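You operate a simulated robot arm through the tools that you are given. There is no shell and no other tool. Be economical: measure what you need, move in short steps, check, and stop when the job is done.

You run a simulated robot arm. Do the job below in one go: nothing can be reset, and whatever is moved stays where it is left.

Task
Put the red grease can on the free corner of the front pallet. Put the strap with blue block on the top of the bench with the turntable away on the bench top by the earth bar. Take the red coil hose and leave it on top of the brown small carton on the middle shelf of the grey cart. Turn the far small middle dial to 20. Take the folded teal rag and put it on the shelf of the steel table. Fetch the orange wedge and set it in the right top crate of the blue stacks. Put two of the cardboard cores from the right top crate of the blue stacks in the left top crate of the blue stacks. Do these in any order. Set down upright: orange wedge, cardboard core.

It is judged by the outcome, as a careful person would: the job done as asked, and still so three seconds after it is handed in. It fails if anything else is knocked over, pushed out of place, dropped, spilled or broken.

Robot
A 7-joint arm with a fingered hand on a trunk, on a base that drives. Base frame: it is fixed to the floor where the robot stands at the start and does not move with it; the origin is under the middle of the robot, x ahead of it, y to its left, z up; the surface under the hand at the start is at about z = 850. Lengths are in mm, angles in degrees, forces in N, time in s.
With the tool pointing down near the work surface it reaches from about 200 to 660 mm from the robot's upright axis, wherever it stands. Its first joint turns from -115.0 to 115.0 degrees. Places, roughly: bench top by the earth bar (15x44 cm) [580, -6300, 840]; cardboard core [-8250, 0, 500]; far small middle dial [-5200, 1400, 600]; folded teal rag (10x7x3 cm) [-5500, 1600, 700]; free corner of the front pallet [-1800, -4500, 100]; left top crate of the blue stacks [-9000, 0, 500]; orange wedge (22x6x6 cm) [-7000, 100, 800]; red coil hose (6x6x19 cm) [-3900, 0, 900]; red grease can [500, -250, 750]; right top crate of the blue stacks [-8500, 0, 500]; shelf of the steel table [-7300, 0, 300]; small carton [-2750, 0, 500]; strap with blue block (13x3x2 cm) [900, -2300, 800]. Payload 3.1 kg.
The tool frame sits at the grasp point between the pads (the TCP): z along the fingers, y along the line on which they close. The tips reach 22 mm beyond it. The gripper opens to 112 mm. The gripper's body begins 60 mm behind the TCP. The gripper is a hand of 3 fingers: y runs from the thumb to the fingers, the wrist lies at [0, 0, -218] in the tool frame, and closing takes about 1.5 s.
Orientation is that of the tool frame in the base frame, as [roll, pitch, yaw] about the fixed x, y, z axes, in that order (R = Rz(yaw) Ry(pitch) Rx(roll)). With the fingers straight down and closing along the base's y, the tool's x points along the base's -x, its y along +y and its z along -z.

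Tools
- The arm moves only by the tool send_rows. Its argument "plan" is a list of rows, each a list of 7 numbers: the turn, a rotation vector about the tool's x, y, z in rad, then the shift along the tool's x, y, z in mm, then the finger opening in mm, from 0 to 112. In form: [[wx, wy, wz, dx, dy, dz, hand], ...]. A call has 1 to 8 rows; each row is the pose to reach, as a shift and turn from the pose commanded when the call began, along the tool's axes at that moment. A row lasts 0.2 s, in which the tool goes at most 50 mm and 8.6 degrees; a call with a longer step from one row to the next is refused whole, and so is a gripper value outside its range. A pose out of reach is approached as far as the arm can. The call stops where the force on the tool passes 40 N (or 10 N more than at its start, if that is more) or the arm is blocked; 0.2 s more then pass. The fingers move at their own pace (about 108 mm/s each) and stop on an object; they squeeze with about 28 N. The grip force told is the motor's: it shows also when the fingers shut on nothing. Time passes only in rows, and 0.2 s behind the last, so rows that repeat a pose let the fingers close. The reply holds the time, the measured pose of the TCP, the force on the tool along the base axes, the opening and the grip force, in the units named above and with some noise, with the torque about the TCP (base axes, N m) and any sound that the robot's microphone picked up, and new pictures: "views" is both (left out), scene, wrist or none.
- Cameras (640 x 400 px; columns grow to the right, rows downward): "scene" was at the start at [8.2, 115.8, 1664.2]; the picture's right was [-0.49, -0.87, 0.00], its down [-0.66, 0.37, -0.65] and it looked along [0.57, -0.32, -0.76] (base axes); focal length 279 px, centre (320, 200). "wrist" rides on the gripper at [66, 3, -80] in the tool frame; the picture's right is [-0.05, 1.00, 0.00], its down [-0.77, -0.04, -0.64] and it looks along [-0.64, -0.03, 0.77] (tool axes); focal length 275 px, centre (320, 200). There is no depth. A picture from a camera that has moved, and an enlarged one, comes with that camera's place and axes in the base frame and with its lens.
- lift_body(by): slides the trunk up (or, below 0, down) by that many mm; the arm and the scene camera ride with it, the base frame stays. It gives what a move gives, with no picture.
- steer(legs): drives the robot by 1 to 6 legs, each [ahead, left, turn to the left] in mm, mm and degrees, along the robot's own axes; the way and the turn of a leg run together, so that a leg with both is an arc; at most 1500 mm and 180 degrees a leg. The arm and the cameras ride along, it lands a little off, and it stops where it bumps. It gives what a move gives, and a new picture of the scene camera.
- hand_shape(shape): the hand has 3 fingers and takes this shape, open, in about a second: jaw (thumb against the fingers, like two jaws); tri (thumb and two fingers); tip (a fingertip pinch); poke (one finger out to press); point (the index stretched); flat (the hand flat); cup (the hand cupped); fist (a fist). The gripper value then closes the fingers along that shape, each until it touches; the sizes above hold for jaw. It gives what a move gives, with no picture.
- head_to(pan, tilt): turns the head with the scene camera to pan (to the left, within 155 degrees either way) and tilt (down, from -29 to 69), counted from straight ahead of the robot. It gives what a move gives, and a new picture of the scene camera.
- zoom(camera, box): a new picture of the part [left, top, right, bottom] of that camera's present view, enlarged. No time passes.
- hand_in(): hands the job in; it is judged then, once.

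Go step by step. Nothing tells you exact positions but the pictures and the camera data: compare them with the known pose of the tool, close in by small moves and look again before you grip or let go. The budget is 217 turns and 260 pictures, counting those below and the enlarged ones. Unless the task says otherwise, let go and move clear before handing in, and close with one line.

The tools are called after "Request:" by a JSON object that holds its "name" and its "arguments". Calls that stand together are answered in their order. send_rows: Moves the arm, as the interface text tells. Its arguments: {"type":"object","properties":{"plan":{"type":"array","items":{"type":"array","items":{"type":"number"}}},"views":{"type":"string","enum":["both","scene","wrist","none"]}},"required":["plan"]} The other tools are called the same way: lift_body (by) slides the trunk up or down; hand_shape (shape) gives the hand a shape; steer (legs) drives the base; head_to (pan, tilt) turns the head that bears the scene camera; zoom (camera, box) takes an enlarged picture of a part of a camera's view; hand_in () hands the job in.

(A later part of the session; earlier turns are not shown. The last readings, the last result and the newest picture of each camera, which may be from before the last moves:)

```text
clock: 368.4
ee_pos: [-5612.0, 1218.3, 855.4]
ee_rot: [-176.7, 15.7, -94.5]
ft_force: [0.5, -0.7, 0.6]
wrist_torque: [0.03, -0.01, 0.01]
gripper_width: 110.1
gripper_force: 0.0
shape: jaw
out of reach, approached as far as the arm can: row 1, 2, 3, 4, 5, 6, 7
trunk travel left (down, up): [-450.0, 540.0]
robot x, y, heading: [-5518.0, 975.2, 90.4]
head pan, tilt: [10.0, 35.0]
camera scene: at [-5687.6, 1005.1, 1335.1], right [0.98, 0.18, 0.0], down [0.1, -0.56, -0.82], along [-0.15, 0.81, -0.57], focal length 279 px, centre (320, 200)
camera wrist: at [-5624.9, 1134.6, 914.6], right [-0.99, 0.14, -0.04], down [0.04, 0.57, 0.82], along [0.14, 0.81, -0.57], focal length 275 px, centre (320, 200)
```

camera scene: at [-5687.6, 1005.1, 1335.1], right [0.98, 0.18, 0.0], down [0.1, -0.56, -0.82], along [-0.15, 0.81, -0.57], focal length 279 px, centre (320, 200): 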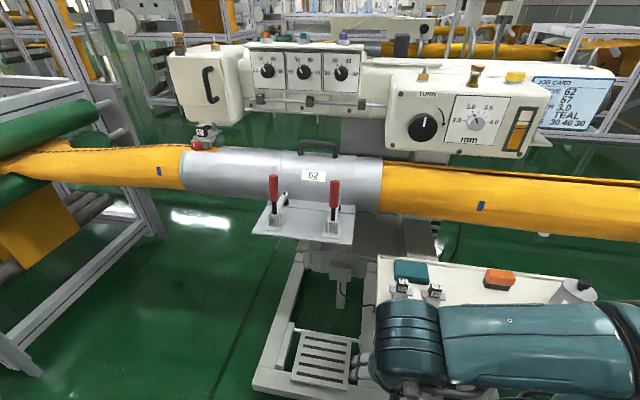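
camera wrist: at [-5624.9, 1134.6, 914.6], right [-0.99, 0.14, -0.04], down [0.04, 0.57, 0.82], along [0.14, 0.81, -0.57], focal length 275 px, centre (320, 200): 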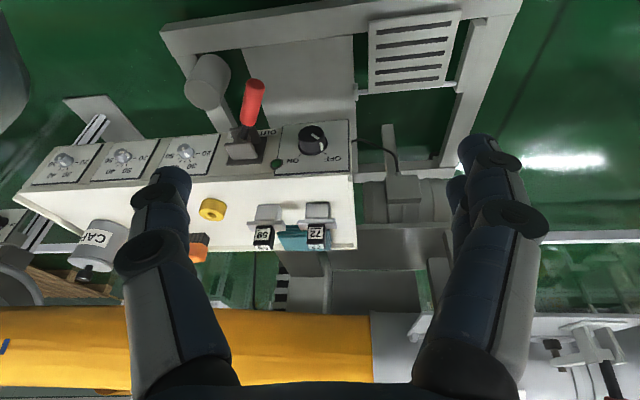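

The arm is caught in an awkward elbow posture. I'll back away from the station so I can unwind it in free space.

Request:
{"name": "steer", "arguments": {"legs": [[-280, 0, 0]]}}

Request:
{"name": "send_rows", "arguments": {"plan": [[0, 0, 0, 0, 0, 45, 110], [0, 0, 0, 0, 0, 90, 110], [0, 0, 0, 0, 0, 135, 110], [0, 0, 0, 0, 0, 180, 110], [0, 0, 0, 0, 0, 225, 110], [0, 0, 0, 0, 0, 225, 110]], "views": "scene"}}

```text
clock: 370.4
ee_pos: [-5609.6, 940.7, 856.7]
ee_rot: [-176.6, 16.0, -94.3]
ft_force: [0.4, 0.1, 0.1]
wrist_torque: [0.01, -0.03, 0.03]
gripper_width: 110.1
gripper_force: 0.0
shape: jaw
trunk travel left (down, up): [-450.0, 540.0]
robot x, y, heading: [-5516.0, 699.4, 90.5]
head pan, tilt: [10.0, 35.0]
camera scene: at [-5685.6, 725.2, 1335.1], right [0.98, 0.18, 0.0], down [0.1, -0.56, -0.82], along [-0.15, 0.81, -0.57], focal length 279 px, centre (320, 200)
```

scene: 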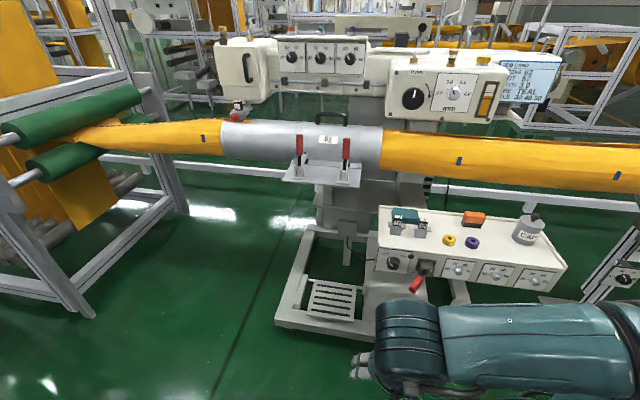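

```text
clock: 371.8
ee_pos: [-5592.1, 1000.9, 640.7]
ee_rot: [-176.5, 15.7, -94.3]
ft_force: [1.0, 0.9, 0.6]
wrist_torque: [0.03, -0.02, 0.0]
gripper_width: 110.0
gripper_force: 0.1
shape: jaw
trunk travel left (down, up): [-450.0, 540.0]
robot x, y, heading: [-5516.0, 700.7, 90.7]
head pan, tilt: [10.0, 35.0]
camera scene: at [-5685.6, 725.8, 1335.1], right [0.98, 0.18, 0.0], down [0.1, -0.56, -0.82], along [-0.15, 0.81, -0.57], focal length 279 px, centre (320, 200)
```

scene: 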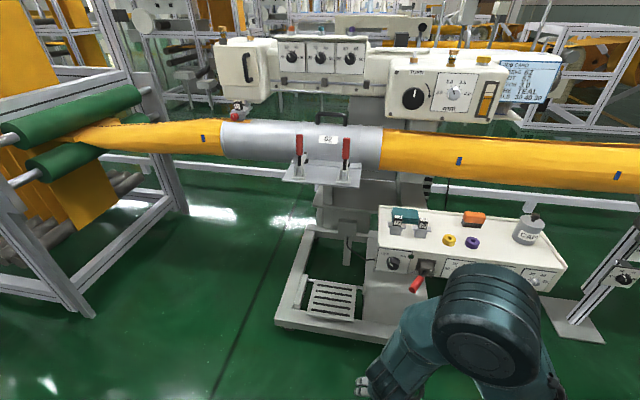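

Good, it moves freely lower down. Now straightening the hand and centring it ahead.

Request:
{"name": "send_rows", "arguments": {"plan": [[0, 0.07, 0, -15, -15, 0, 110], [0, 0.14, 0, -30, -30, 0, 110], [0, 0.21, 0, -45, -45, 0, 110], [0, 0.27, 0, -60, -60, 0, 110], [0, 0.27, 0, -75, -75, 0, 110]], "views": "none"}}

Request:
{"name": "send_rows", "arguments": {"plan": [[0, 0, 0, 0, 0, -40, 110], [0, 0, 0, -20, 0, -80, 110], [0, 0, 0, -40, 0, -120, 110], [0, 0, 0, -60, 0, -160, 110]], "views": "scene"}}

```text
clock: 373.0
ee_pos: [-5513.7, 1063.9, 607.5]
ee_rot: [-176.7, 0.4, -95.2]
ft_force: [-0.1, -1.0, 0.4]
wrist_torque: [0.01, 0.03, 0.0]
gripper_width: 110.0
gripper_force: 0.0
shape: jaw
out of reach, approached as far as the arm can: row 2, 3, 4, 5
trunk travel left (down, up): [-450.0, 540.0]
robot x, y, heading: [-5515.4, 698.6, 90.8]
head pan, tilt: [10.0, 35.0]
```

```text
clock: 374.0
ee_pos: [-5517.6, 1090.5, 605.8]
ee_rot: [-176.8, 0.5, -95.1]
ft_force: [0.0, -0.2, -0.4]
wrist_torque: [-0.03, 0.04, 0.02]
gripper_width: 110.1
gripper_force: 0.0
shape: jaw
out of reach, approached as far as the arm can: row 1, 2, 3, 4
trunk travel left (down, up): [-450.0, 540.0]
robot x, y, heading: [-5518.7, 701.0, 90.5]
head pan, tilt: [10.0, 35.0]
camera scene: at [-5684.9, 725.8, 1335.2], right [0.98, 0.18, 0.0], down [0.1, -0.56, -0.82], along [-0.15, 0.81, -0.57], focal length 279 px, centre (320, 200)
```

scene: 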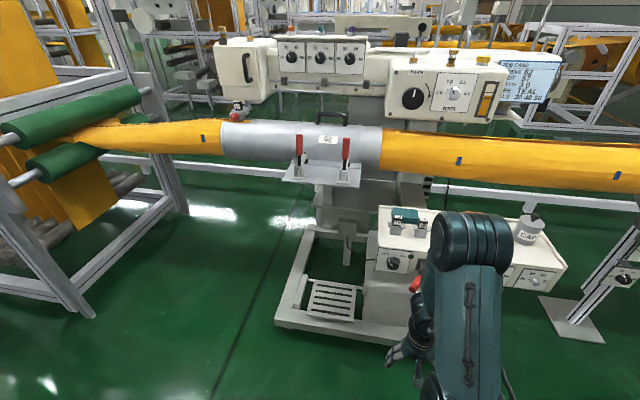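

The hand is vertical again; in this posture I'll keep the arm at this relative height and use the trunk for vertical moves. Rotating the hand so it closes along y.

Request:
{"name": "send_rows", "arguments": {"plan": [[0, 0, 0.15, 0, 0, 0, 110], [0, 0, 0.3, -10, 0, 0, 110], [0, 0, 0.45, -20, 0, 0, 110], [0, 0, 0.6, -30, 0, 0, 110], [0, 0, 0.75, -40, 0, 0, 110], [0, 0, 0.9, -50, 0, 0, 110], [0, 0, 1.05, -60, 0, 0, 110], [0, 0, 1.2, -60, 0, 0, 110]], "views": "none"}}

Request:
{"name": "send_rows", "arguments": {"plan": [[0, 0, 0.15, 0, 0, 0, 110], [0, 0, 0.3, 0, 0, 0, 110], [0, 0, 0.42, 0, 0, 0, 110], [0, 0, 0.42, 0, 0, 0, 110]], "views": "none"}}

Request:
{"name": "lift_body", "arguments": {"by": 220}}

```text
clock: 375.8
ee_pos: [-5514.6, 1153.8, 606.9]
ee_rot: [-179.3, 3.7, -164.1]
ft_force: [-0.1, 0.4, -0.1]
wrist_torque: [0.04, 0.02, 0.0]
gripper_width: 110.1
gripper_force: 0.1
shape: jaw
out of reach, approached as far as the arm can: row 2, 3, 4, 5, 6, 7
trunk travel left (down, up): [-450.0, 540.0]
robot x, y, heading: [-5521.8, 698.2, 90.4]
head pan, tilt: [10.0, 35.0]
```

```text
clock: 376.8
ee_pos: [-5512.9, 1151.0, 606.2]
ee_rot: [179.3, 3.5, 172.0]
ft_force: [-0.2, 0.5, -0.6]
wrist_torque: [0.0, -0.02, -0.01]
gripper_width: 109.8
gripper_force: 0.0
shape: jaw
trunk travel left (down, up): [-450.0, 540.0]
robot x, y, heading: [-5519.0, 702.0, 90.7]
head pan, tilt: [10.0, 35.0]
```

```text
clock: 379.1
ee_pos: [-5512.9, 1149.8, 827.0]
ee_rot: [179.3, 3.4, 171.8]
ft_force: [-0.8, 0.2, -0.6]
wrist_torque: [0.0, 0.03, -0.01]
gripper_width: 109.9
gripper_force: 0.0
shape: jaw
trunk travel left (down, up): [-670.0, 320.0]
robot x, y, heading: [-5515.2, 698.9, 90.5]
head pan, tilt: [10.0, 35.0]
```

Request:
{"name": "steer", "arguments": {"legs": [[310, 0, -0.5]]}}

Request:
{"name": "send_rows", "arguments": {"plan": [[0, 0, 0, 5, 40, 0, 110], [0, 0, 0, 8, 80, 0, 110], [0, 0, 0, 12, 110, 0, 110], [0, 0, 0, 12, 110, 0, 110]], "views": "both"}}

```text
clock: 381.2
ee_pos: [-5510.5, 1462.6, 827.0]
ee_rot: [179.4, 3.4, 171.4]
ft_force: [0.0, -0.3, 0.0]
wrist_torque: [-0.04, 0.01, 0.01]
gripper_width: 110.0
gripper_force: 0.1
shape: jaw
trunk travel left (down, up): [-670.0, 320.0]
robot x, y, heading: [-5518.1, 1010.9, 89.9]
head pan, tilt: [10.0, 35.0]
camera scene: at [-5687.0, 1038.8, 1555.1], right [0.98, 0.17, 0.0], down [0.1, -0.57, -0.82], along [-0.14, 0.81, -0.57], focal length 279 px, centre (320, 200)
```

scene: 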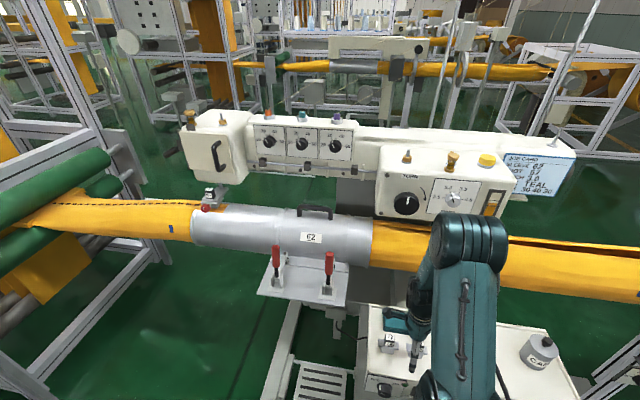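

```text
clock: 382.2
ee_pos: [-5485.6, 1509.9, 804.7]
ee_rot: [178.5, 5.5, 172.2]
ft_force: [0.3, -0.5, 0.6]
wrist_torque: [-0.01, -0.03, 0.02]
gripper_width: 110.0
gripper_force: 0.1
shape: jaw
out of reach, approached as far as the arm can: row 1, 2, 3, 4
trunk travel left (down, up): [-670.0, 320.0]
robot x, y, heading: [-5518.3, 1008.7, 90.3]
head pan, tilt: [10.0, 35.0]
camera scene: at [-5690.3, 1037.9, 1554.7], right [0.98, 0.17, 0.0], down [0.1, -0.56, -0.82], along [-0.14, 0.81, -0.57], focal length 279 px, centre (320, 200)
camera wrist: at [-5557.6, 1519.7, 877.9], right [0.18, 0.98, 0.03], down [0.69, -0.15, 0.7], along [0.7, -0.11, -0.71], focal length 275 px, centre (320, 200)
```

scene: 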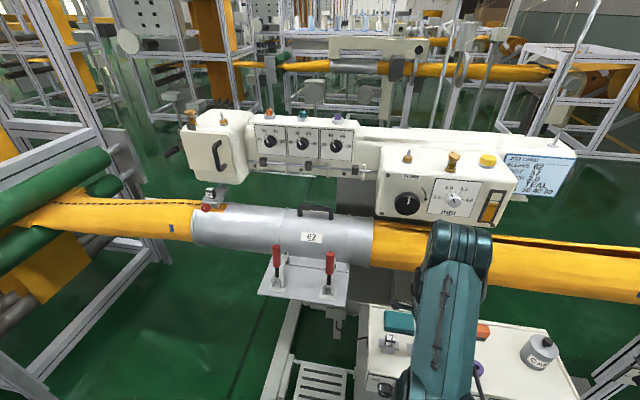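
wrist: 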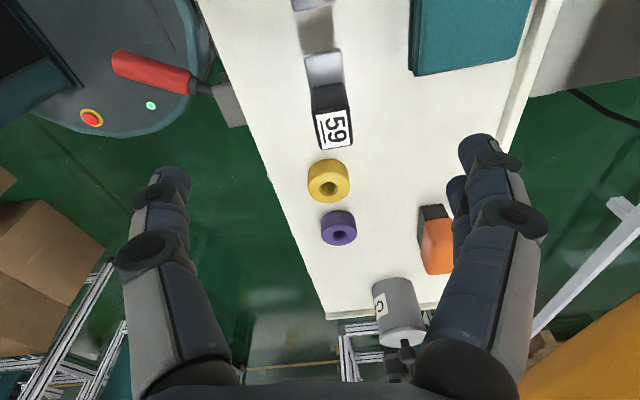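

Arm extension is limited in this posture, so I'll use the base to bring the hand over the rag (centre ≈ (-5518, 1612)).

Request:
{"name": "steer", "arguments": {"legs": [[0, 33, 0], [95, 0, 0]]}}

Request:
{"name": "lift_body", "arguments": {"by": -50}}

Request:
{"name": "send_rows", "arguments": {"plan": [[0, 0, 0, 0, 0, 0, 110]], "views": "both"}}

```text
clock: 383.8
ee_pos: [-5515.4, 1602.8, 803.8]
ee_rot: [178.5, 5.2, 172.0]
ft_force: [0.0, 0.0, -0.4]
wrist_torque: [-0.02, 0.01, -0.02]
gripper_width: 109.9
gripper_force: 0.2
shape: jaw
trunk travel left (down, up): [-670.0, 320.0]
robot x, y, heading: [-5553.7, 1104.2, 89.9]
head pan, tilt: [10.0, 35.0]
camera scene: at [-5719.6, 1134.1, 1555.1], right [0.98, 0.17, 0.0], down [0.1, -0.57, -0.82], along [-0.14, 0.81, -0.57], focal length 279 px, centre (320, 200)
```

scene: 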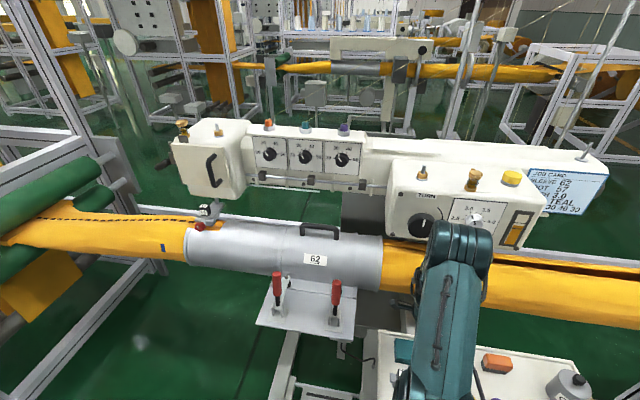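

```text
clock: 384.7
ee_pos: [-5516.0, 1602.7, 755.1]
ee_rot: [178.5, 5.2, 172.2]
ft_force: [0.5, -0.1, -0.4]
wrist_torque: [0.0, 0.0, 0.02]
gripper_width: 109.8
gripper_force: 0.0
shape: jaw
trunk travel left (down, up): [-620.0, 370.0]
robot x, y, heading: [-5553.5, 1103.9, 90.3]
head pan, tilt: [10.0, 35.0]
```

```text
clock: 385.1
ee_pos: [-5517.6, 1602.8, 754.0]
ee_rot: [178.5, 5.2, 172.1]
ft_force: [0.4, 0.4, -1.1]
wrist_torque: [-0.03, 0.03, -0.02]
gripper_width: 110.2
gripper_force: 0.0
shape: jaw
trunk travel left (down, up): [-620.0, 370.0]
robot x, y, heading: [-5556.7, 1107.9, 90.2]
head pan, tilt: [10.0, 35.0]
camera scene: at [-5719.9, 1132.6, 1505.1], right [0.98, 0.17, 0.0], down [0.1, -0.56, -0.82], along [-0.14, 0.81, -0.57], focal length 279 px, centre (320, 200)
camera wrist: at [-5588.3, 1614.4, 828.2], right [0.18, 0.98, 0.03], down [0.7, -0.15, 0.7], along [0.69, -0.11, -0.71], focal length 275 px, centre (320, 200)
```

scene: 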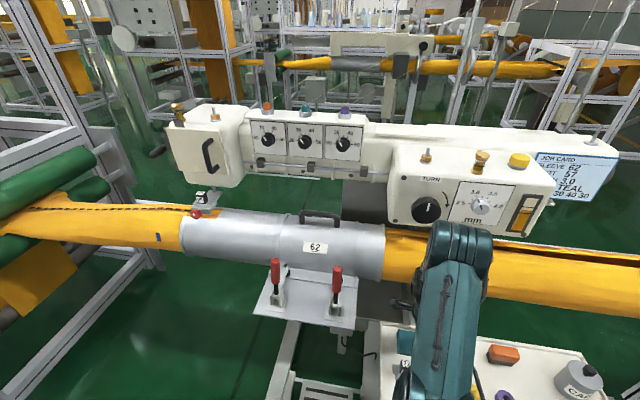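
wrist: 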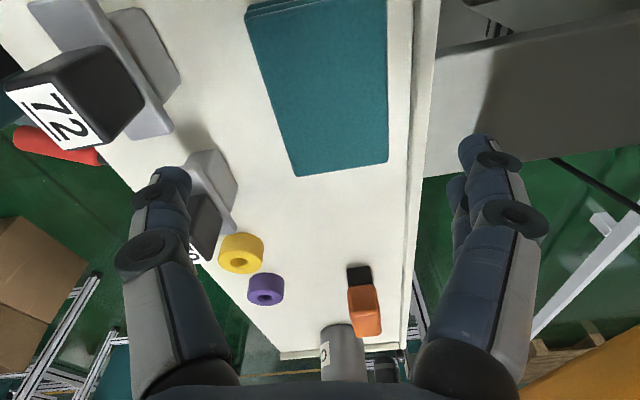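

Rag is x -5569…-5470, y 1580…1643. I'll narrow the opening to 90, shift 8 mm back, and lower with the trunk.

Request:
{"name": "send_rows", "arguments": {"plan": [[0, 0, 0, 1, 4, 0, 90], [0, 0, 0, 1, 8, 0, 90], [0, 0, 0, 1, 8, 0, 90]], "views": "none"}}

Request:
{"name": "lift_body", "arguments": {"by": -45}}

Request:
{"name": "send_rows", "arguments": {"plan": [[0, 0, 0, 0, 0, 0, 90]], "views": "wrist"}}

```text
clock: 385.9
ee_pos: [-5516.4, 1610.9, 756.1]
ee_rot: [178.4, 5.2, 172.1]
ft_force: [0.2, 0.1, 0.2]
wrist_torque: [-0.01, -0.03, 0.0]
gripper_width: 90.2
gripper_force: 0.0
shape: jaw
trunk travel left (down, up): [-620.0, 370.0]
robot x, y, heading: [-5552.1, 1102.1, 90.2]
head pan, tilt: [10.0, 35.0]
```

```text
clock: 386.8
ee_pos: [-5515.2, 1610.9, 710.2]
ee_rot: [178.5, 5.3, 172.0]
ft_force: [-0.1, 0.5, 0.1]
wrist_torque: [0.0, 0.04, -0.01]
gripper_width: 90.2
gripper_force: 0.1
shape: jaw
trunk travel left (down, up): [-575.0, 415.0]
robot x, y, heading: [-5554.4, 1104.1, 90.2]
head pan, tilt: [10.0, 35.0]
```

```text
clock: 387.2
ee_pos: [-5517.0, 1611.1, 709.8]
ee_rot: [178.5, 5.2, 172.0]
ft_force: [0.1, 1.1, 0.6]
wrist_torque: [0.01, 0.06, 0.0]
gripper_width: 90.2
gripper_force: 0.1
shape: jaw
trunk travel left (down, up): [-575.0, 415.0]
robot x, y, heading: [-5550.8, 1105.6, 89.9]
head pan, tilt: [10.0, 35.0]
camera wrist: at [-5588.3, 1622.3, 783.5], right [0.18, 0.98, 0.03], down [0.7, -0.15, 0.7], along [0.69, -0.11, -0.71], focal length 275 px, centre (320, 200)
```

wrist: 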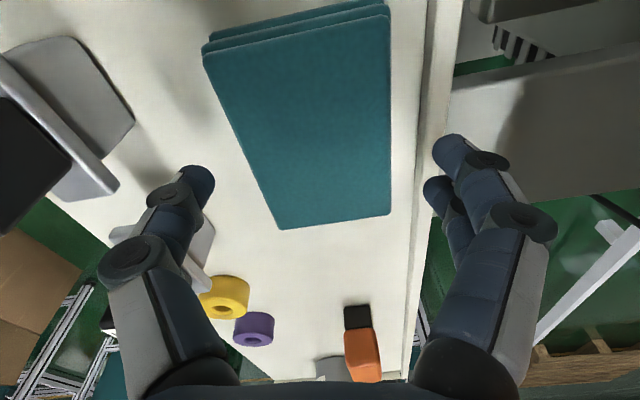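

The box has a raised rear rim close behind the rag, so I'll narrow to 80 and shift 4 mm forward, then lower more.

Request:
{"name": "send_rows", "arguments": {"plan": [[0, 0, 0, 0, -2, 0, 80], [0, 0, 0, 0, -4, 0, 80], [0, 0, 0, 0, -4, 0, 80]], "views": "none"}}

Request:
{"name": "lift_body", "arguments": {"by": -22}}

Request:
{"name": "send_rows", "arguments": {"plan": [[0, 0, 0, 0, 0, 0, 80]], "views": "wrist"}}

```text
clock: 388.0
ee_pos: [-5516.6, 1607.8, 710.2]
ee_rot: [178.5, 5.2, 172.0]
ft_force: [0.1, -0.1, -0.1]
wrist_torque: [-0.01, 0.01, -0.01]
gripper_width: 80.0
gripper_force: 0.0
shape: jaw
trunk travel left (down, up): [-575.0, 415.0]
robot x, y, heading: [-5553.0, 1103.0, 89.8]
head pan, tilt: [10.0, 35.0]
```

```text
clock: 388.7
ee_pos: [-5517.4, 1607.6, 688.2]
ee_rot: [178.4, 5.3, 172.0]
ft_force: [-1.2, -0.1, -0.4]
wrist_torque: [-0.05, 0.02, 0.01]
gripper_width: 80.0
gripper_force: 0.0
shape: jaw
trunk travel left (down, up): [-553.0, 437.0]
robot x, y, heading: [-5550.0, 1103.4, 89.7]
head pan, tilt: [10.0, 35.0]
```

```text
clock: 389.1
ee_pos: [-5516.7, 1606.9, 688.1]
ee_rot: [178.5, 5.2, 172.0]
ft_force: [0.9, -0.5, 0.2]
wrist_torque: [-0.03, 0.01, -0.01]
gripper_width: 79.9
gripper_force: 0.1
shape: jaw
trunk travel left (down, up): [-553.0, 437.0]
robot x, y, heading: [-5555.1, 1102.7, 89.9]
head pan, tilt: [10.0, 35.0]
camera wrist: at [-5588.8, 1618.4, 761.3], right [0.18, 0.98, 0.03], down [0.7, -0.15, 0.7], along [0.69, -0.11, -0.71], focal length 275 px, centre (320, 200)
```

wrist: 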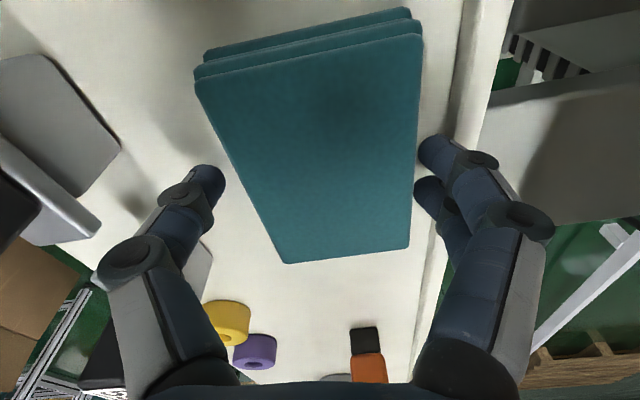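

Fingers straddle the rag, clear of the rim. Lowering 8 mm more and closing.

Request:
{"name": "lift_body", "arguments": {"by": -8}}

Request:
{"name": "send_rows", "arguments": {"plan": [[0, 0, 0, 0, 0, 0, 40], [0, 0, 0, 0, 0, 0, 20], [0, 0, 0, 0, 0, 0, 20], [0, 0, 0, 0, 0, 0, 20], [0, 0, 0, 0, 0, 0, 20], [0, 0, 0, 0, 0, 0, 20]], "views": "wrist"}}

```text
clock: 389.6
ee_pos: [-5517.8, 1607.5, 681.6]
ee_rot: [178.1, 5.1, 171.9]
ft_force: [-0.6, 2.4, 27.9]
wrist_torque: [-1.18, 0.28, -0.01]
gripper_width: 79.1
gripper_force: 0.1
shape: jaw
trunk travel left (down, up): [-545.0, 445.0]
robot x, y, heading: [-5551.1, 1106.7, 90.2]
head pan, tilt: [10.0, 35.0]
```

```text
clock: 391.0
ee_pos: [-5516.9, 1604.5, 681.0]
ee_rot: [178.3, 5.2, 172.1]
ft_force: [-0.3, -4.1, 26.1]
wrist_torque: [-0.64, 0.2, -0.03]
gripper_width: 58.2
gripper_force: 28.1
shape: jaw
trunk travel left (down, up): [-545.0, 445.0]
robot x, y, heading: [-5552.8, 1105.7, 89.9]
head pan, tilt: [10.0, 35.0]
camera wrist: at [-5588.9, 1616.3, 755.0], right [0.18, 0.98, 0.03], down [0.7, -0.15, 0.7], along [0.69, -0.1, -0.71], focal length 275 px, centre (320, 200)
```

wrist: 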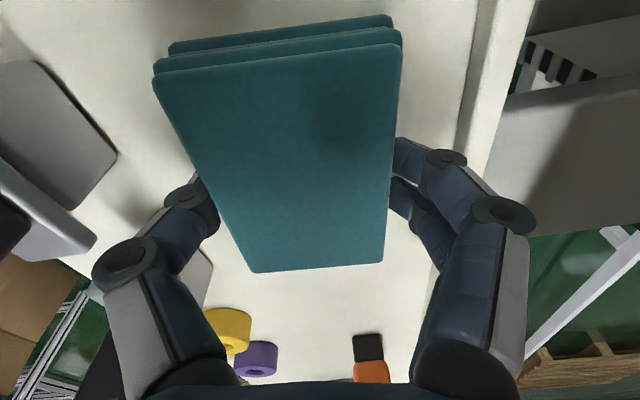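

Rag gripped. Lifting with the trunk.

Request:
{"name": "lift_body", "arguments": {"by": 110}}

Request:
{"name": "send_rows", "arguments": {"plan": [[0, 0, 0, 0, 0, 0, 20]], "views": "wrist"}}

```text
clock: 392.5
ee_pos: [-5517.1, 1608.4, 790.5]
ee_rot: [178.5, 5.1, 172.0]
ft_force: [0.1, 0.7, 0.2]
wrist_torque: [-0.01, -0.02, 0.01]
gripper_width: 59.0
gripper_force: 28.1
shape: jaw
trunk travel left (down, up): [-655.0, 335.0]
robot x, y, heading: [-5557.2, 1105.5, 90.0]
head pan, tilt: [10.0, 35.0]
```

```text
clock: 392.9
ee_pos: [-5515.9, 1606.9, 789.2]
ee_rot: [178.4, 5.2, 172.0]
ft_force: [-0.1, -0.5, 0.3]
wrist_torque: [0.02, -0.02, 0.01]
gripper_width: 59.1
gripper_force: 28.0
shape: jaw
trunk travel left (down, up): [-655.0, 335.0]
robot x, y, heading: [-5554.0, 1103.4, 90.1]
head pan, tilt: [10.0, 35.0]
camera wrist: at [-5588.8, 1618.5, 863.2], right [0.18, 0.98, 0.03], down [0.7, -0.15, 0.7], along [0.69, -0.11, -0.71], focal length 275 px, centre (320, 200)
```

wrist: 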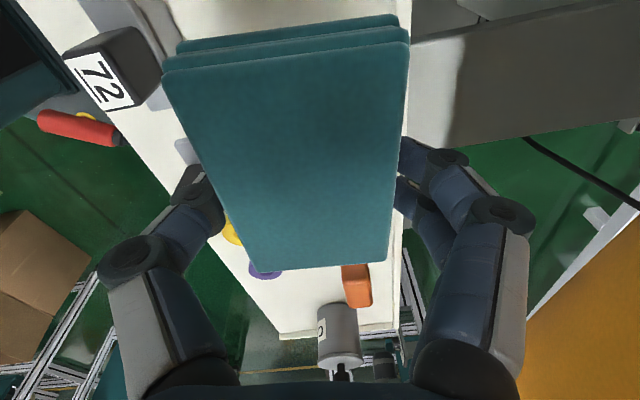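

The rag is held. I'll back out, pull the arm in a little, drive along the aisle towards the steel table and look from a distance.

Request:
{"name": "steer", "arguments": {"legs": [[-330, 0, 0]]}}

Request:
{"name": "send_rows", "arguments": {"plan": [[0, 0, 0, 0, -40, 0, 20], [0, 0, 0, 0, -80, 0, 20], [0, 0, 0, 0, -110, 0, 20]], "views": "none"}}

Request:
{"name": "steer", "arguments": {"legs": [[0, 0, 90], [1000, 0, 0]]}}

Request:
{"name": "head_to", "arguments": {"pan": 25, "tilt": 25}}

```text
clock: 395.0
ee_pos: [-5517.0, 1276.7, 790.6]
ee_rot: [178.6, 5.2, 172.3]
ft_force: [-1.1, 0.3, -0.8]
wrist_torque: [0.02, -0.01, 0.01]
gripper_width: 59.2
gripper_force: 28.5
shape: jaw
trunk travel left (down, up): [-655.0, 335.0]
robot x, y, heading: [-5552.2, 774.5, 90.3]
head pan, tilt: [10.0, 35.0]
camera scene: at [-5719.2, 800.2, 1540.1], right [0.98, 0.18, 0.0], down [0.1, -0.56, -0.82], along [-0.15, 0.81, -0.57], focal length 279 px, centre (320, 200)
```

scene: 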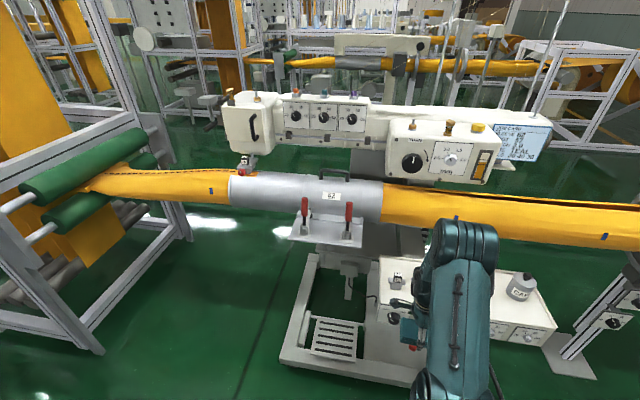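

```text
clock: 395.8
ee_pos: [-5533.4, 1166.0, 788.5]
ee_rot: [178.5, 5.3, 172.3]
ft_force: [0.4, 0.7, -0.1]
wrist_torque: [0.0, 0.01, 0.01]
gripper_width: 59.2
gripper_force: 28.1
shape: jaw
trunk travel left (down, up): [-655.0, 335.0]
robot x, y, heading: [-5553.0, 776.5, 90.0]
head pan, tilt: [10.0, 35.0]
```

```text
clock: 404.9
ee_pos: [-6942.0, 781.4, 786.7]
ee_rot: [178.5, 5.2, -97.7]
ft_force: [0.3, 0.3, -0.4]
wrist_torque: [-0.01, 0.01, 0.0]
gripper_width: 59.0
gripper_force: 28.0
shape: jaw
trunk travel left (down, up): [-655.0, 335.0]
robot x, y, heading: [-6547.2, 761.4, -179.7]
head pan, tilt: [10.0, 35.0]
camera scene: at [-6574.1, 596.9, 1540.1], right [-0.18, 0.98, 0.0], down [0.56, 0.1, -0.82], along [-0.81, -0.15, -0.57], focal length 279 px, centre (320, 200)
```

scene: 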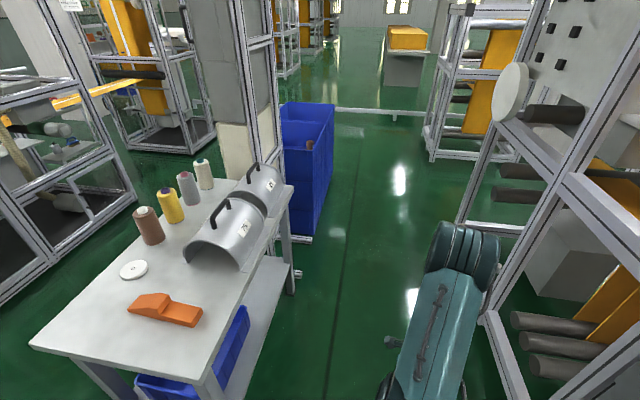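

```text
clock: 405.6
ee_pos: [-6941.0, 782.0, 786.8]
ee_rot: [178.5, 5.2, -97.5]
ft_force: [-0.3, 0.4, -0.4]
wrist_torque: [-0.03, -0.01, 0.0]
gripper_width: 59.0
gripper_force: 27.5
shape: jaw
trunk travel left (down, up): [-655.0, 335.0]
robot x, y, heading: [-6547.4, 763.1, -179.5]
head pan, tilt: [25.0, 25.0]
camera scene: at [-6570.4, 573.4, 1555.8], right [-0.43, 0.9, 0.0], down [0.38, 0.18, -0.91], along [-0.82, -0.39, -0.42], focal length 279 px, centre (320, 200)
```

scene: 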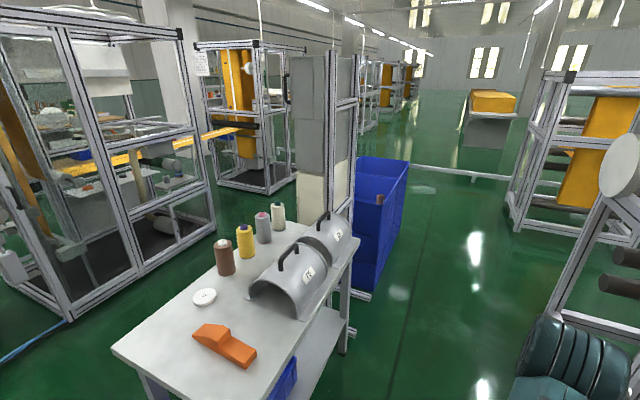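

The steel table has the orange wedge on top and a shelf below with a blue bin at the near end. I'll drive alongside and face it to look at the shelf.

Request:
{"name": "steer", "arguments": {"legs": [[0, -130, 0], [800, 0, 0], [0, 0, 90]]}}

Request:
{"name": "head_to", "arguments": {"pan": 0, "tilt": 40}}

```text
clock: 414.6
ee_pos: [-7363.5, 495.2, 787.2]
ee_rot: [178.5, 5.3, -7.9]
ft_force: [0.0, 0.7, -0.1]
wrist_torque: [-0.02, 0.0, 0.01]
gripper_width: 58.8
gripper_force: 28.3
shape: jaw
trunk travel left (down, up): [-655.0, 335.0]
robot x, y, heading: [-7343.6, 890.2, -89.9]
head pan, tilt: [25.0, 25.0]
camera scene: at [-7152.4, 867.3, 1555.9], right [-0.9, -0.43, 0.0], down [-0.18, 0.38, -0.91], along [0.39, -0.82, -0.42], focal length 279 px, centre (320, 200)
```

scene: 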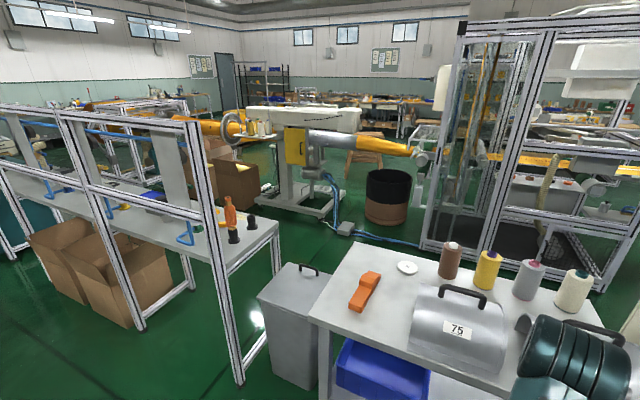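

```text
clock: 415.5
ee_pos: [-7364.3, 496.5, 787.5]
ee_rot: [178.5, 5.2, -7.8]
ft_force: [0.6, -0.8, -0.5]
wrist_torque: [0.0, -0.02, -0.01]
gripper_width: 58.7
gripper_force: 28.8
shape: jaw
trunk travel left (down, up): [-655.0, 335.0]
robot x, y, heading: [-7343.7, 889.3, -89.8]
head pan, tilt: [0.0, 40.0]
camera scene: at [-7191.3, 865.5, 1532.6], right [-1.0, 0.0, 0.0], down [0.0, 0.64, -0.77], along [0.0, -0.77, -0.64], focal length 279 px, centre (320, 200)
```

scene: 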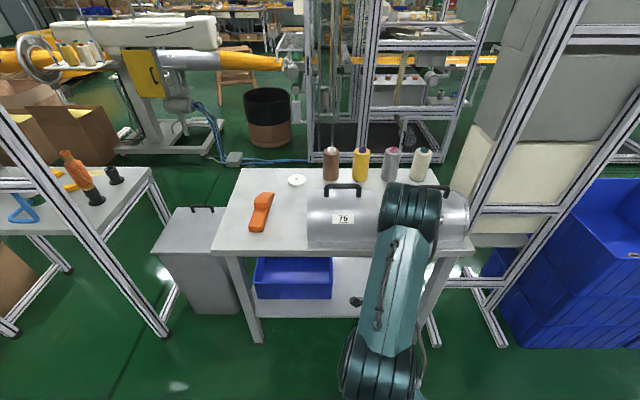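

The shelf (z≈330) is free right of the blue bin, around x -7430. I'll lower the trunk, extend the arm a bit, and slide in under the table top.

Request:
{"name": "lift_body", "arguments": {"by": -380}}

Request:
{"name": "send_rows", "arguments": {"plan": [[0, 0, 0, 0, 40, 0, 20], [0, 0, 0, 0, 80, 0, 20], [0, 0, 0, 0, 80, 0, 20]], "views": "none"}}

Request:
{"name": "steer", "arguments": {"legs": [[100, -60, 0]]}}

Request:
{"name": "send_rows", "arguments": {"plan": [[0, 0, 0, 0, 0, 0, 20]], "views": "wrist"}}

```text
clock: 419.1
ee_pos: [-7363.6, 497.5, 408.1]
ee_rot: [178.5, 5.2, -7.9]
ft_force: [-0.5, 0.9, 0.2]
wrist_torque: [0.0, -0.02, 0.01]
gripper_width: 58.9
gripper_force: 27.6
shape: jaw
trunk travel left (down, up): [-275.0, 715.0]
robot x, y, heading: [-7344.4, 888.3, -90.0]
head pan, tilt: [0.0, 40.0]
```

```text
clock: 419.9
ee_pos: [-7375.3, 417.8, 408.8]
ee_rot: [178.5, 5.2, -7.7]
ft_force: [-0.9, -0.3, -1.3]
wrist_torque: [0.01, -0.02, 0.02]
gripper_width: 58.9
gripper_force: 27.9
shape: jaw
out of reach, approached as far as the arm can: row 1
trunk travel left (down, up): [-275.0, 715.0]
robot x, y, heading: [-7349.2, 886.9, -89.7]
head pan, tilt: [0.0, 40.0]
```

```text
clock: 421.2
ee_pos: [-7434.3, 317.1, 409.4]
ee_rot: [178.5, 5.2, -7.8]
ft_force: [0.2, -0.2, -0.6]
wrist_torque: [-0.01, -0.02, -0.03]
gripper_width: 59.5
gripper_force: 27.9
shape: jaw
trunk travel left (down, up): [-275.0, 715.0]
robot x, y, heading: [-7404.4, 788.5, -89.7]
head pan, tilt: [0.0, 40.0]
camera scene: at [-7251.9, 764.3, 1152.5], right [-1.0, 0.0, 0.0], down [0.0, 0.64, -0.77], along [0.0, -0.77, -0.64], focal length 279 px, centre (320, 200)
```

scene: 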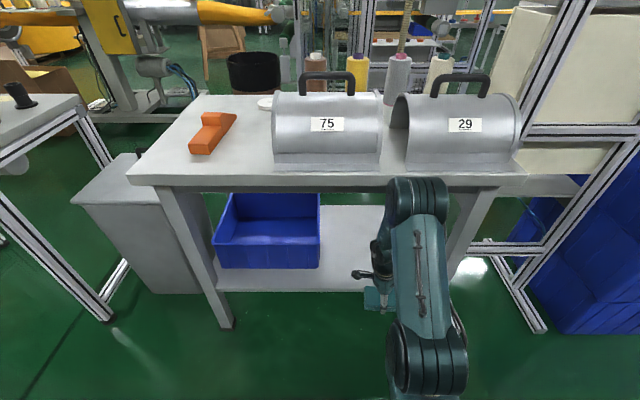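

```text
clock: 421.6
ee_pos: [-7435.2, 315.4, 410.4]
ee_rot: [178.4, 5.2, -7.9]
ft_force: [-0.1, -0.2, -0.8]
wrist_torque: [0.02, 0.0, -0.05]
gripper_width: 59.0
gripper_force: 27.9
shape: jaw
trunk travel left (down, up): [-275.0, 715.0]
robot x, y, heading: [-7407.1, 789.7, -90.0]
head pan, tilt: [0.0, 40.0]
camera wrist: at [-7362.0, 304.9, 482.8], right [-0.18, -0.98, 0.03], down [-0.7, 0.15, 0.7], along [-0.69, 0.1, -0.71], focal length 275 px, centre (320, 200)
```

wrist: 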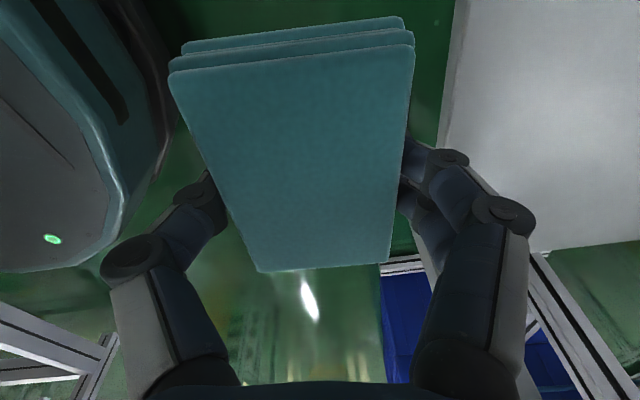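

Clear to slide in: shelf front is y≈233, z≈325. Driving forward 150 mm and lowering.

Request:
{"name": "steer", "arguments": {"legs": [[150, 0, 0]]}}

Request:
{"name": "lift_body", "arguments": {"by": -45}}

Request:
{"name": "send_rows", "arguments": {"plan": [[0, 0, 0, 0, 0, 0, 20]], "views": "both"}}

```text
clock: 423.1
ee_pos: [-7544.3, 258.0, 405.0]
ee_rot: [178.7, 4.0, -17.1]
ft_force: [-0.7, -0.3, -0.3]
wrist_torque: [-0.04, 0.02, 0.02]
gripper_width: 59.2
gripper_force: 28.0
shape: jaw
trunk travel left (down, up): [-275.0, 715.0]
robot x, y, heading: [-7431.0, 724.3, -98.6]
head pan, tilt: [0.0, 40.0]
stopped in leg 1: the robot was blocked; the commanded pose is now the measured one
camera scene: at [-7284.1, 678.3, 1153.5], right [-0.99, 0.15, 0.0], down [0.1, 0.63, -0.77], along [-0.11, -0.76, -0.64], focal length 279 px, centre (320, 200)
```

scene: 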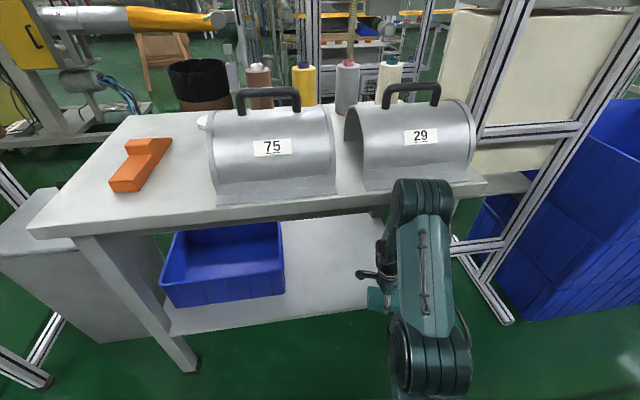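

```text
clock: 423.9
ee_pos: [-7541.8, 257.2, 355.7]
ee_rot: [179.0, 4.1, -16.8]
ft_force: [0.0, 0.9, 0.0]
wrist_torque: [0.02, 0.04, 0.0]
gripper_width: 58.8
gripper_force: 28.2
shape: jaw
trunk travel left (down, up): [-230.0, 760.0]
robot x, y, heading: [-7431.7, 720.0, -98.5]
head pan, tilt: [0.0, 40.0]
```

```text
clock: 424.3
ee_pos: [-7543.6, 257.4, 356.0]
ee_rot: [178.9, 4.2, -16.8]
ft_force: [-0.6, 0.5, -1.3]
wrist_torque: [0.0, 0.0, 0.02]
gripper_width: 59.3
gripper_force: 28.0
shape: jaw
trunk travel left (down, up): [-230.0, 760.0]
robot x, y, heading: [-7429.5, 720.4, -98.6]
head pan, tilt: [0.0, 40.0]
camera scene: at [-7283.0, 673.9, 1107.6], right [-0.99, 0.15, 0.0], down [0.1, 0.64, -0.77], along [-0.11, -0.76, -0.64], focal length 279 px, centre (320, 200)
camera wrist: at [-7473.0, 234.5, 431.2], right [-0.33, -0.94, 0.02], down [-0.68, 0.26, 0.69], along [-0.65, 0.21, -0.73], focal length 275 px, centre (320, 200)
```

scene: 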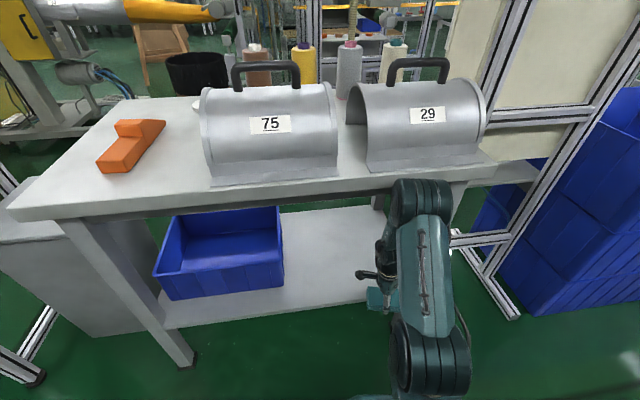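
wrist: 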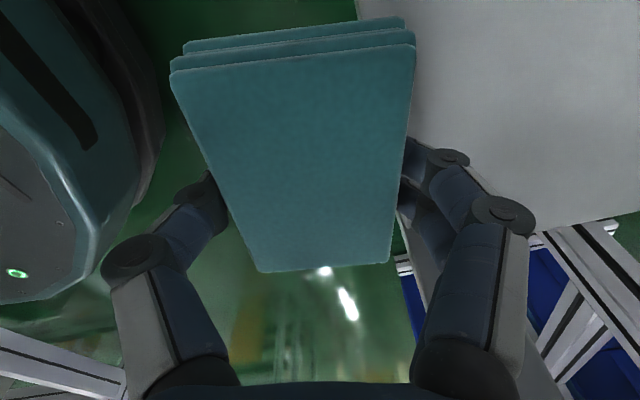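

The arm's elbow met the table edge, so a vertical hand needs more reach instead. I'll back off, straighten, and try extending the arm lower relative to the trunk.

Request:
{"name": "steer", "arguments": {"legs": [[-250, 0, 0], [0, 0, 8.5]]}}

Request:
{"name": "lift_body", "arguments": {"by": 200}}

Request:
{"name": "send_rows", "arguments": {"plan": [[0, 0, 0, 0, 0, 40, 20], [0, 0, 0, 0, 0, 80, 20], [0, 0, 0, 0, 20, 110, 20], [0, 0, 0, 0, 55, 125, 20], [0, 0, 0, 0, 90, 140, 20], [0, 0, 0, 0, 120, 150, 20], [0, 0, 0, 0, 140, 150, 20], [0, 0, 0, 0, 140, 150, 20]], "views": "scene"}}

```text
clock: 426.8
ee_pos: [-7436.4, 490.6, 358.4]
ee_rot: [178.9, 4.1, -8.3]
ft_force: [-1.2, 0.0, -0.2]
wrist_torque: [-0.02, 0.02, 0.01]
gripper_width: 59.1
gripper_force: 28.1
shape: jaw
trunk travel left (down, up): [-230.0, 760.0]
robot x, y, heading: [-7394.7, 966.3, -90.2]
head pan, tilt: [0.0, 40.0]
camera scene: at [-7240.4, 941.5, 1107.6], right [-1.0, 0.0, 0.0], down [0.0, 0.64, -0.77], along [0.0, -0.77, -0.64], focal length 279 px, centre (320, 200)
```

scene: 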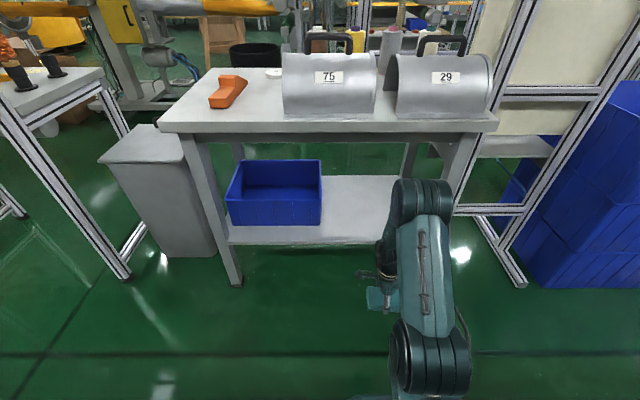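

```text
clock: 428.9
ee_pos: [-7435.8, 489.7, 556.5]
ee_rot: [178.9, 4.2, -8.3]
ft_force: [0.4, 0.2, -0.9]
wrist_torque: [0.0, 0.03, -0.02]
gripper_width: 59.3
gripper_force: 28.1
shape: jaw
trunk travel left (down, up): [-430.0, 560.0]
robot x, y, heading: [-7395.6, 967.6, -90.2]
head pan, tilt: [0.0, 40.0]
```

```text
clock: 430.7
ee_pos: [-7464.3, 426.6, 420.3]
ee_rot: [178.3, 4.9, -8.2]
ft_force: [-0.2, 0.3, -0.8]
wrist_torque: [-0.01, 0.01, -0.01]
gripper_width: 59.3
gripper_force: 28.3
shape: jaw
out of reach, approached as far as the arm can: row 5, 6, 7, 8
trunk travel left (down, up): [-430.0, 560.0]
robot x, y, heading: [-7393.2, 965.5, -90.2]
head pan, tilt: [0.0, 40.0]
camera scene: at [-7240.0, 941.6, 1307.5], right [-1.0, 0.0, 0.0], down [0.0, 0.64, -0.77], along [0.0, -0.77, -0.64], focal length 279 px, centre (320, 200)
```

scene: 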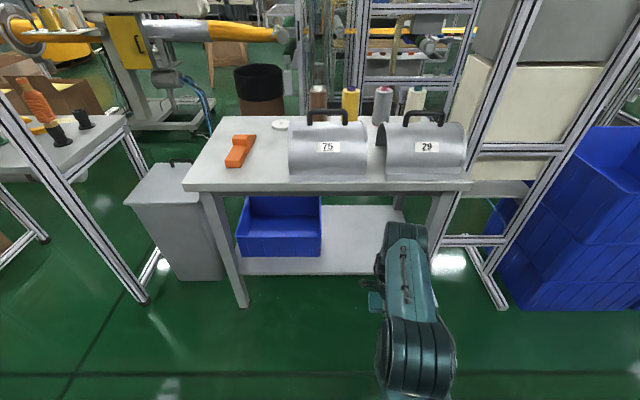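

I'll tilt the hand about 30° forward so the elbow stays outside the table; the rag will then settle flat from a small tilt.

Request:
{"name": "send_rows", "arguments": {"plan": [[-0.13, 0, 0, 0, 0, 0, 20], [-0.26, 0, 0, 0, 0, 0, 20], [-0.39, 0, 0, 0, 0, 0, 20], [-0.52, 0, 0, 0, 0, 0, 20], [-0.52, 0, 0, 0, 0, 0, 20]], "views": "scene"}}

```text
clock: 431.9
ee_pos: [-7464.8, 426.0, 421.9]
ee_rot: [148.9, 4.1, -8.4]
ft_force: [1.0, 0.7, -0.8]
wrist_torque: [0.03, 0.01, -0.02]
gripper_width: 59.0
gripper_force: 28.0
shape: jaw
trunk travel left (down, up): [-430.0, 560.0]
robot x, y, heading: [-7392.2, 967.4, -90.4]
head pan, tilt: [0.0, 40.0]
camera scene: at [-7240.2, 941.6, 1307.5], right [-1.0, 0.0, 0.0], down [0.0, 0.64, -0.77], along [0.0, -0.77, -0.64], focal length 279 px, centre (320, 200)
```

scene: 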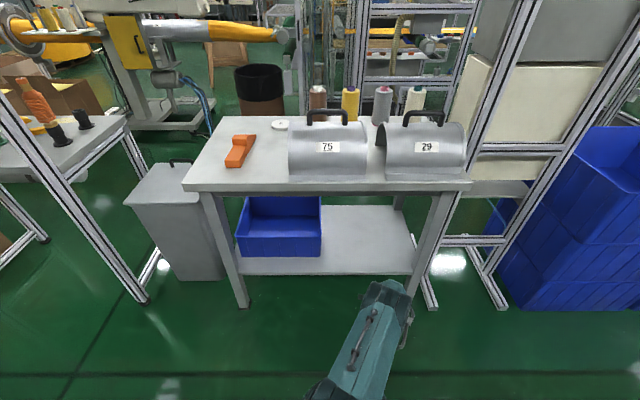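

Tilt achieved. Driving in 245 mm.

Request:
{"name": "steer", "arguments": {"legs": [[245, 0, 0.3]]}}

Request:
{"name": "send_rows", "arguments": {"plan": [[0, 0, 0, 0, 0, 0, 20]], "views": "wrist"}}

```text
clock: 433.7
ee_pos: [-7459.6, 180.1, 421.7]
ee_rot: [149.1, 4.1, -7.8]
ft_force: [-0.1, 0.2, -0.6]
wrist_torque: [-0.01, 0.0, 0.0]
gripper_width: 58.8
gripper_force: 27.9
shape: jaw
trunk travel left (down, up): [-430.0, 560.0]
robot x, y, heading: [-7392.9, 718.8, -89.7]
head pan, tilt: [0.0, 40.0]
camera scene: at [-7239.9, 696.8, 1307.5], right [-1.0, 0.0, 0.0], down [0.0, 0.64, -0.77], along [0.0, -0.77, -0.64], focal length 279 px, centre (320, 200)
```

scene: 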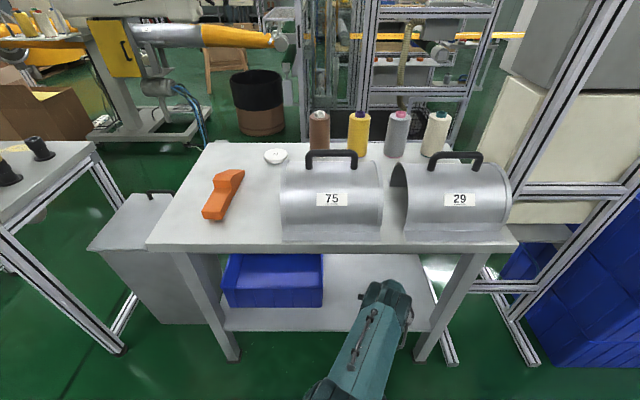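

```text
clock: 434.1
ee_pos: [-7460.2, 181.1, 422.6]
ee_rot: [149.1, 4.1, -7.9]
ft_force: [0.0, 0.5, 0.3]
wrist_torque: [0.01, -0.02, -0.01]
gripper_width: 58.9
gripper_force: 28.0
shape: jaw
trunk travel left (down, up): [-430.0, 560.0]
robot x, y, heading: [-7393.8, 720.1, -89.7]
head pan, tilt: [0.0, 40.0]
camera wrist: at [-7384.1, 208.8, 487.0], right [-0.13, -0.85, 0.52], down [-0.68, 0.46, 0.58], along [-0.73, -0.27, -0.63], focal length 275 px, centre (320, 200)
```

wrist: 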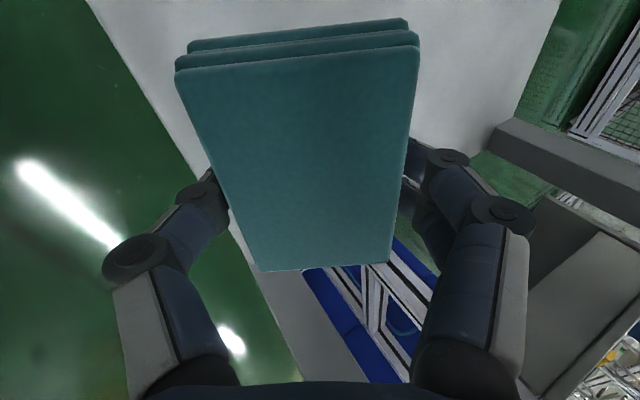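

Lowering 45 mm, then advancing another 40 mm.

Request:
{"name": "lift_body", "arguments": {"by": -45}}

Request:
{"name": "steer", "arguments": {"legs": [[45, 0, 0]]}}

Request:
{"name": "send_rows", "arguments": {"plan": [[0, 0, 0, 0, -2, 3, 20], [0, 0, 0, 0, -4, 6, 20], [0, 0, 0, 0, -5, 9, 20], [0, 0, 0, 0, -7, 12, 20], [0, 0, 0, 0, -8, 14, 20], [0, 0, 0, 0, -9, 16, 20], [0, 0, 0, 0, -10, 18, 20], [0, 0, 0, 0, -11, 20, 20]], "views": "wrist"}}

```text
clock: 435.0
ee_pos: [-7461.2, 180.5, 377.9]
ee_rot: [149.1, 4.1, -7.9]
ft_force: [-0.7, -0.2, -0.7]
wrist_torque: [0.02, 0.02, -0.02]
gripper_width: 59.1
gripper_force: 28.3
shape: jaw
trunk travel left (down, up): [-385.0, 605.0]
robot x, y, heading: [-7393.1, 723.5, -89.8]
head pan, tilt: [0.0, 40.0]
```

```text
clock: 435.9
ee_pos: [-7459.8, 135.3, 377.2]
ee_rot: [149.1, 4.1, -7.9]
ft_force: [-0.2, 0.0, 0.1]
wrist_torque: [0.01, 0.03, -0.03]
gripper_width: 58.7
gripper_force: 27.9
shape: jaw
trunk travel left (down, up): [-385.0, 605.0]
robot x, y, heading: [-7392.7, 675.8, -89.5]
head pan, tilt: [0.0, 40.0]
camera scene: at [-7239.6, 651.7, 1262.5], right [-1.0, 0.0, 0.0], down [0.0, 0.64, -0.77], along [0.0, -0.77, -0.64], focal length 279 px, centre (320, 200)
```

scene: 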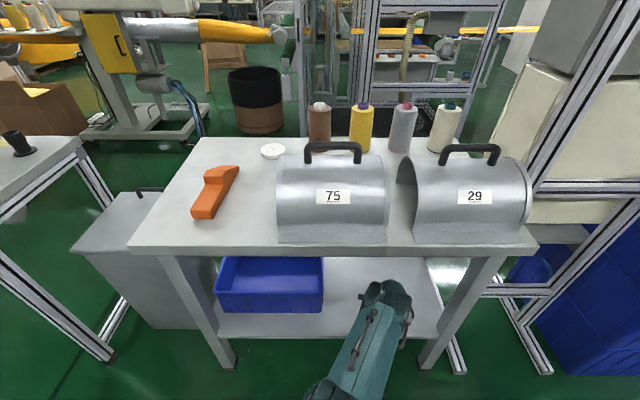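

```text
clock: 437.7
ee_pos: [-7461.0, 133.9, 354.0]
ee_rot: [149.0, 3.9, -7.9]
ft_force: [-0.1, 0.3, -0.9]
wrist_torque: [0.0, 0.0, -0.02]
gripper_width: 58.9
gripper_force: 28.6
shape: jaw
trunk travel left (down, up): [-385.0, 605.0]
robot x, y, heading: [-7396.7, 675.7, -89.9]
head pan, tilt: [0.0, 40.0]
camera wrist: at [-7385.3, 163.2, 419.4], right [-0.13, -0.85, 0.52], down [-0.68, 0.46, 0.58], along [-0.73, -0.27, -0.63], focal length 275 px, centre (320, 200)
```

wrist: 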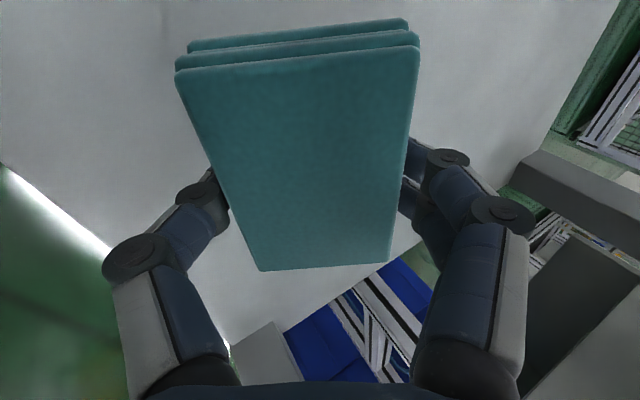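

Well inside the shelf now; still not touching. Continuing down until contact.

Request:
{"name": "send_rows", "arguments": {"plan": [[0, 0, 0, 0, -2, 3, 20], [0, 0, 0, 0, -4, 6, 20], [0, 0, 0, 0, -5, 9, 20], [0, 0, 0, 0, -7, 12, 20], [0, 0, 0, 0, -8, 15, 20], [0, 0, 0, 0, -10, 18, 20], [0, 0, 0, 0, -12, 21, 20], [0, 0, 0, 0, -13, 24, 20]], "views": "none"}}

```text
clock: 439.2
ee_pos: [-7465.0, 132.3, 339.7]
ee_rot: [148.4, 4.3, -8.0]
ft_force: [1.7, 4.2, 24.9]
wrist_torque: [0.72, -0.17, -0.03]
gripper_width: 58.5
gripper_force: 28.1
shape: jaw
trunk travel left (down, up): [-385.0, 605.0]
robot x, y, heading: [-7391.5, 677.4, -89.4]
head pan, tilt: [0.0, 40.0]
stopped in row 7: the force on the tool passed its limit at 40 N (the readings are from after the stop); the commanded pose is now the measured one
```

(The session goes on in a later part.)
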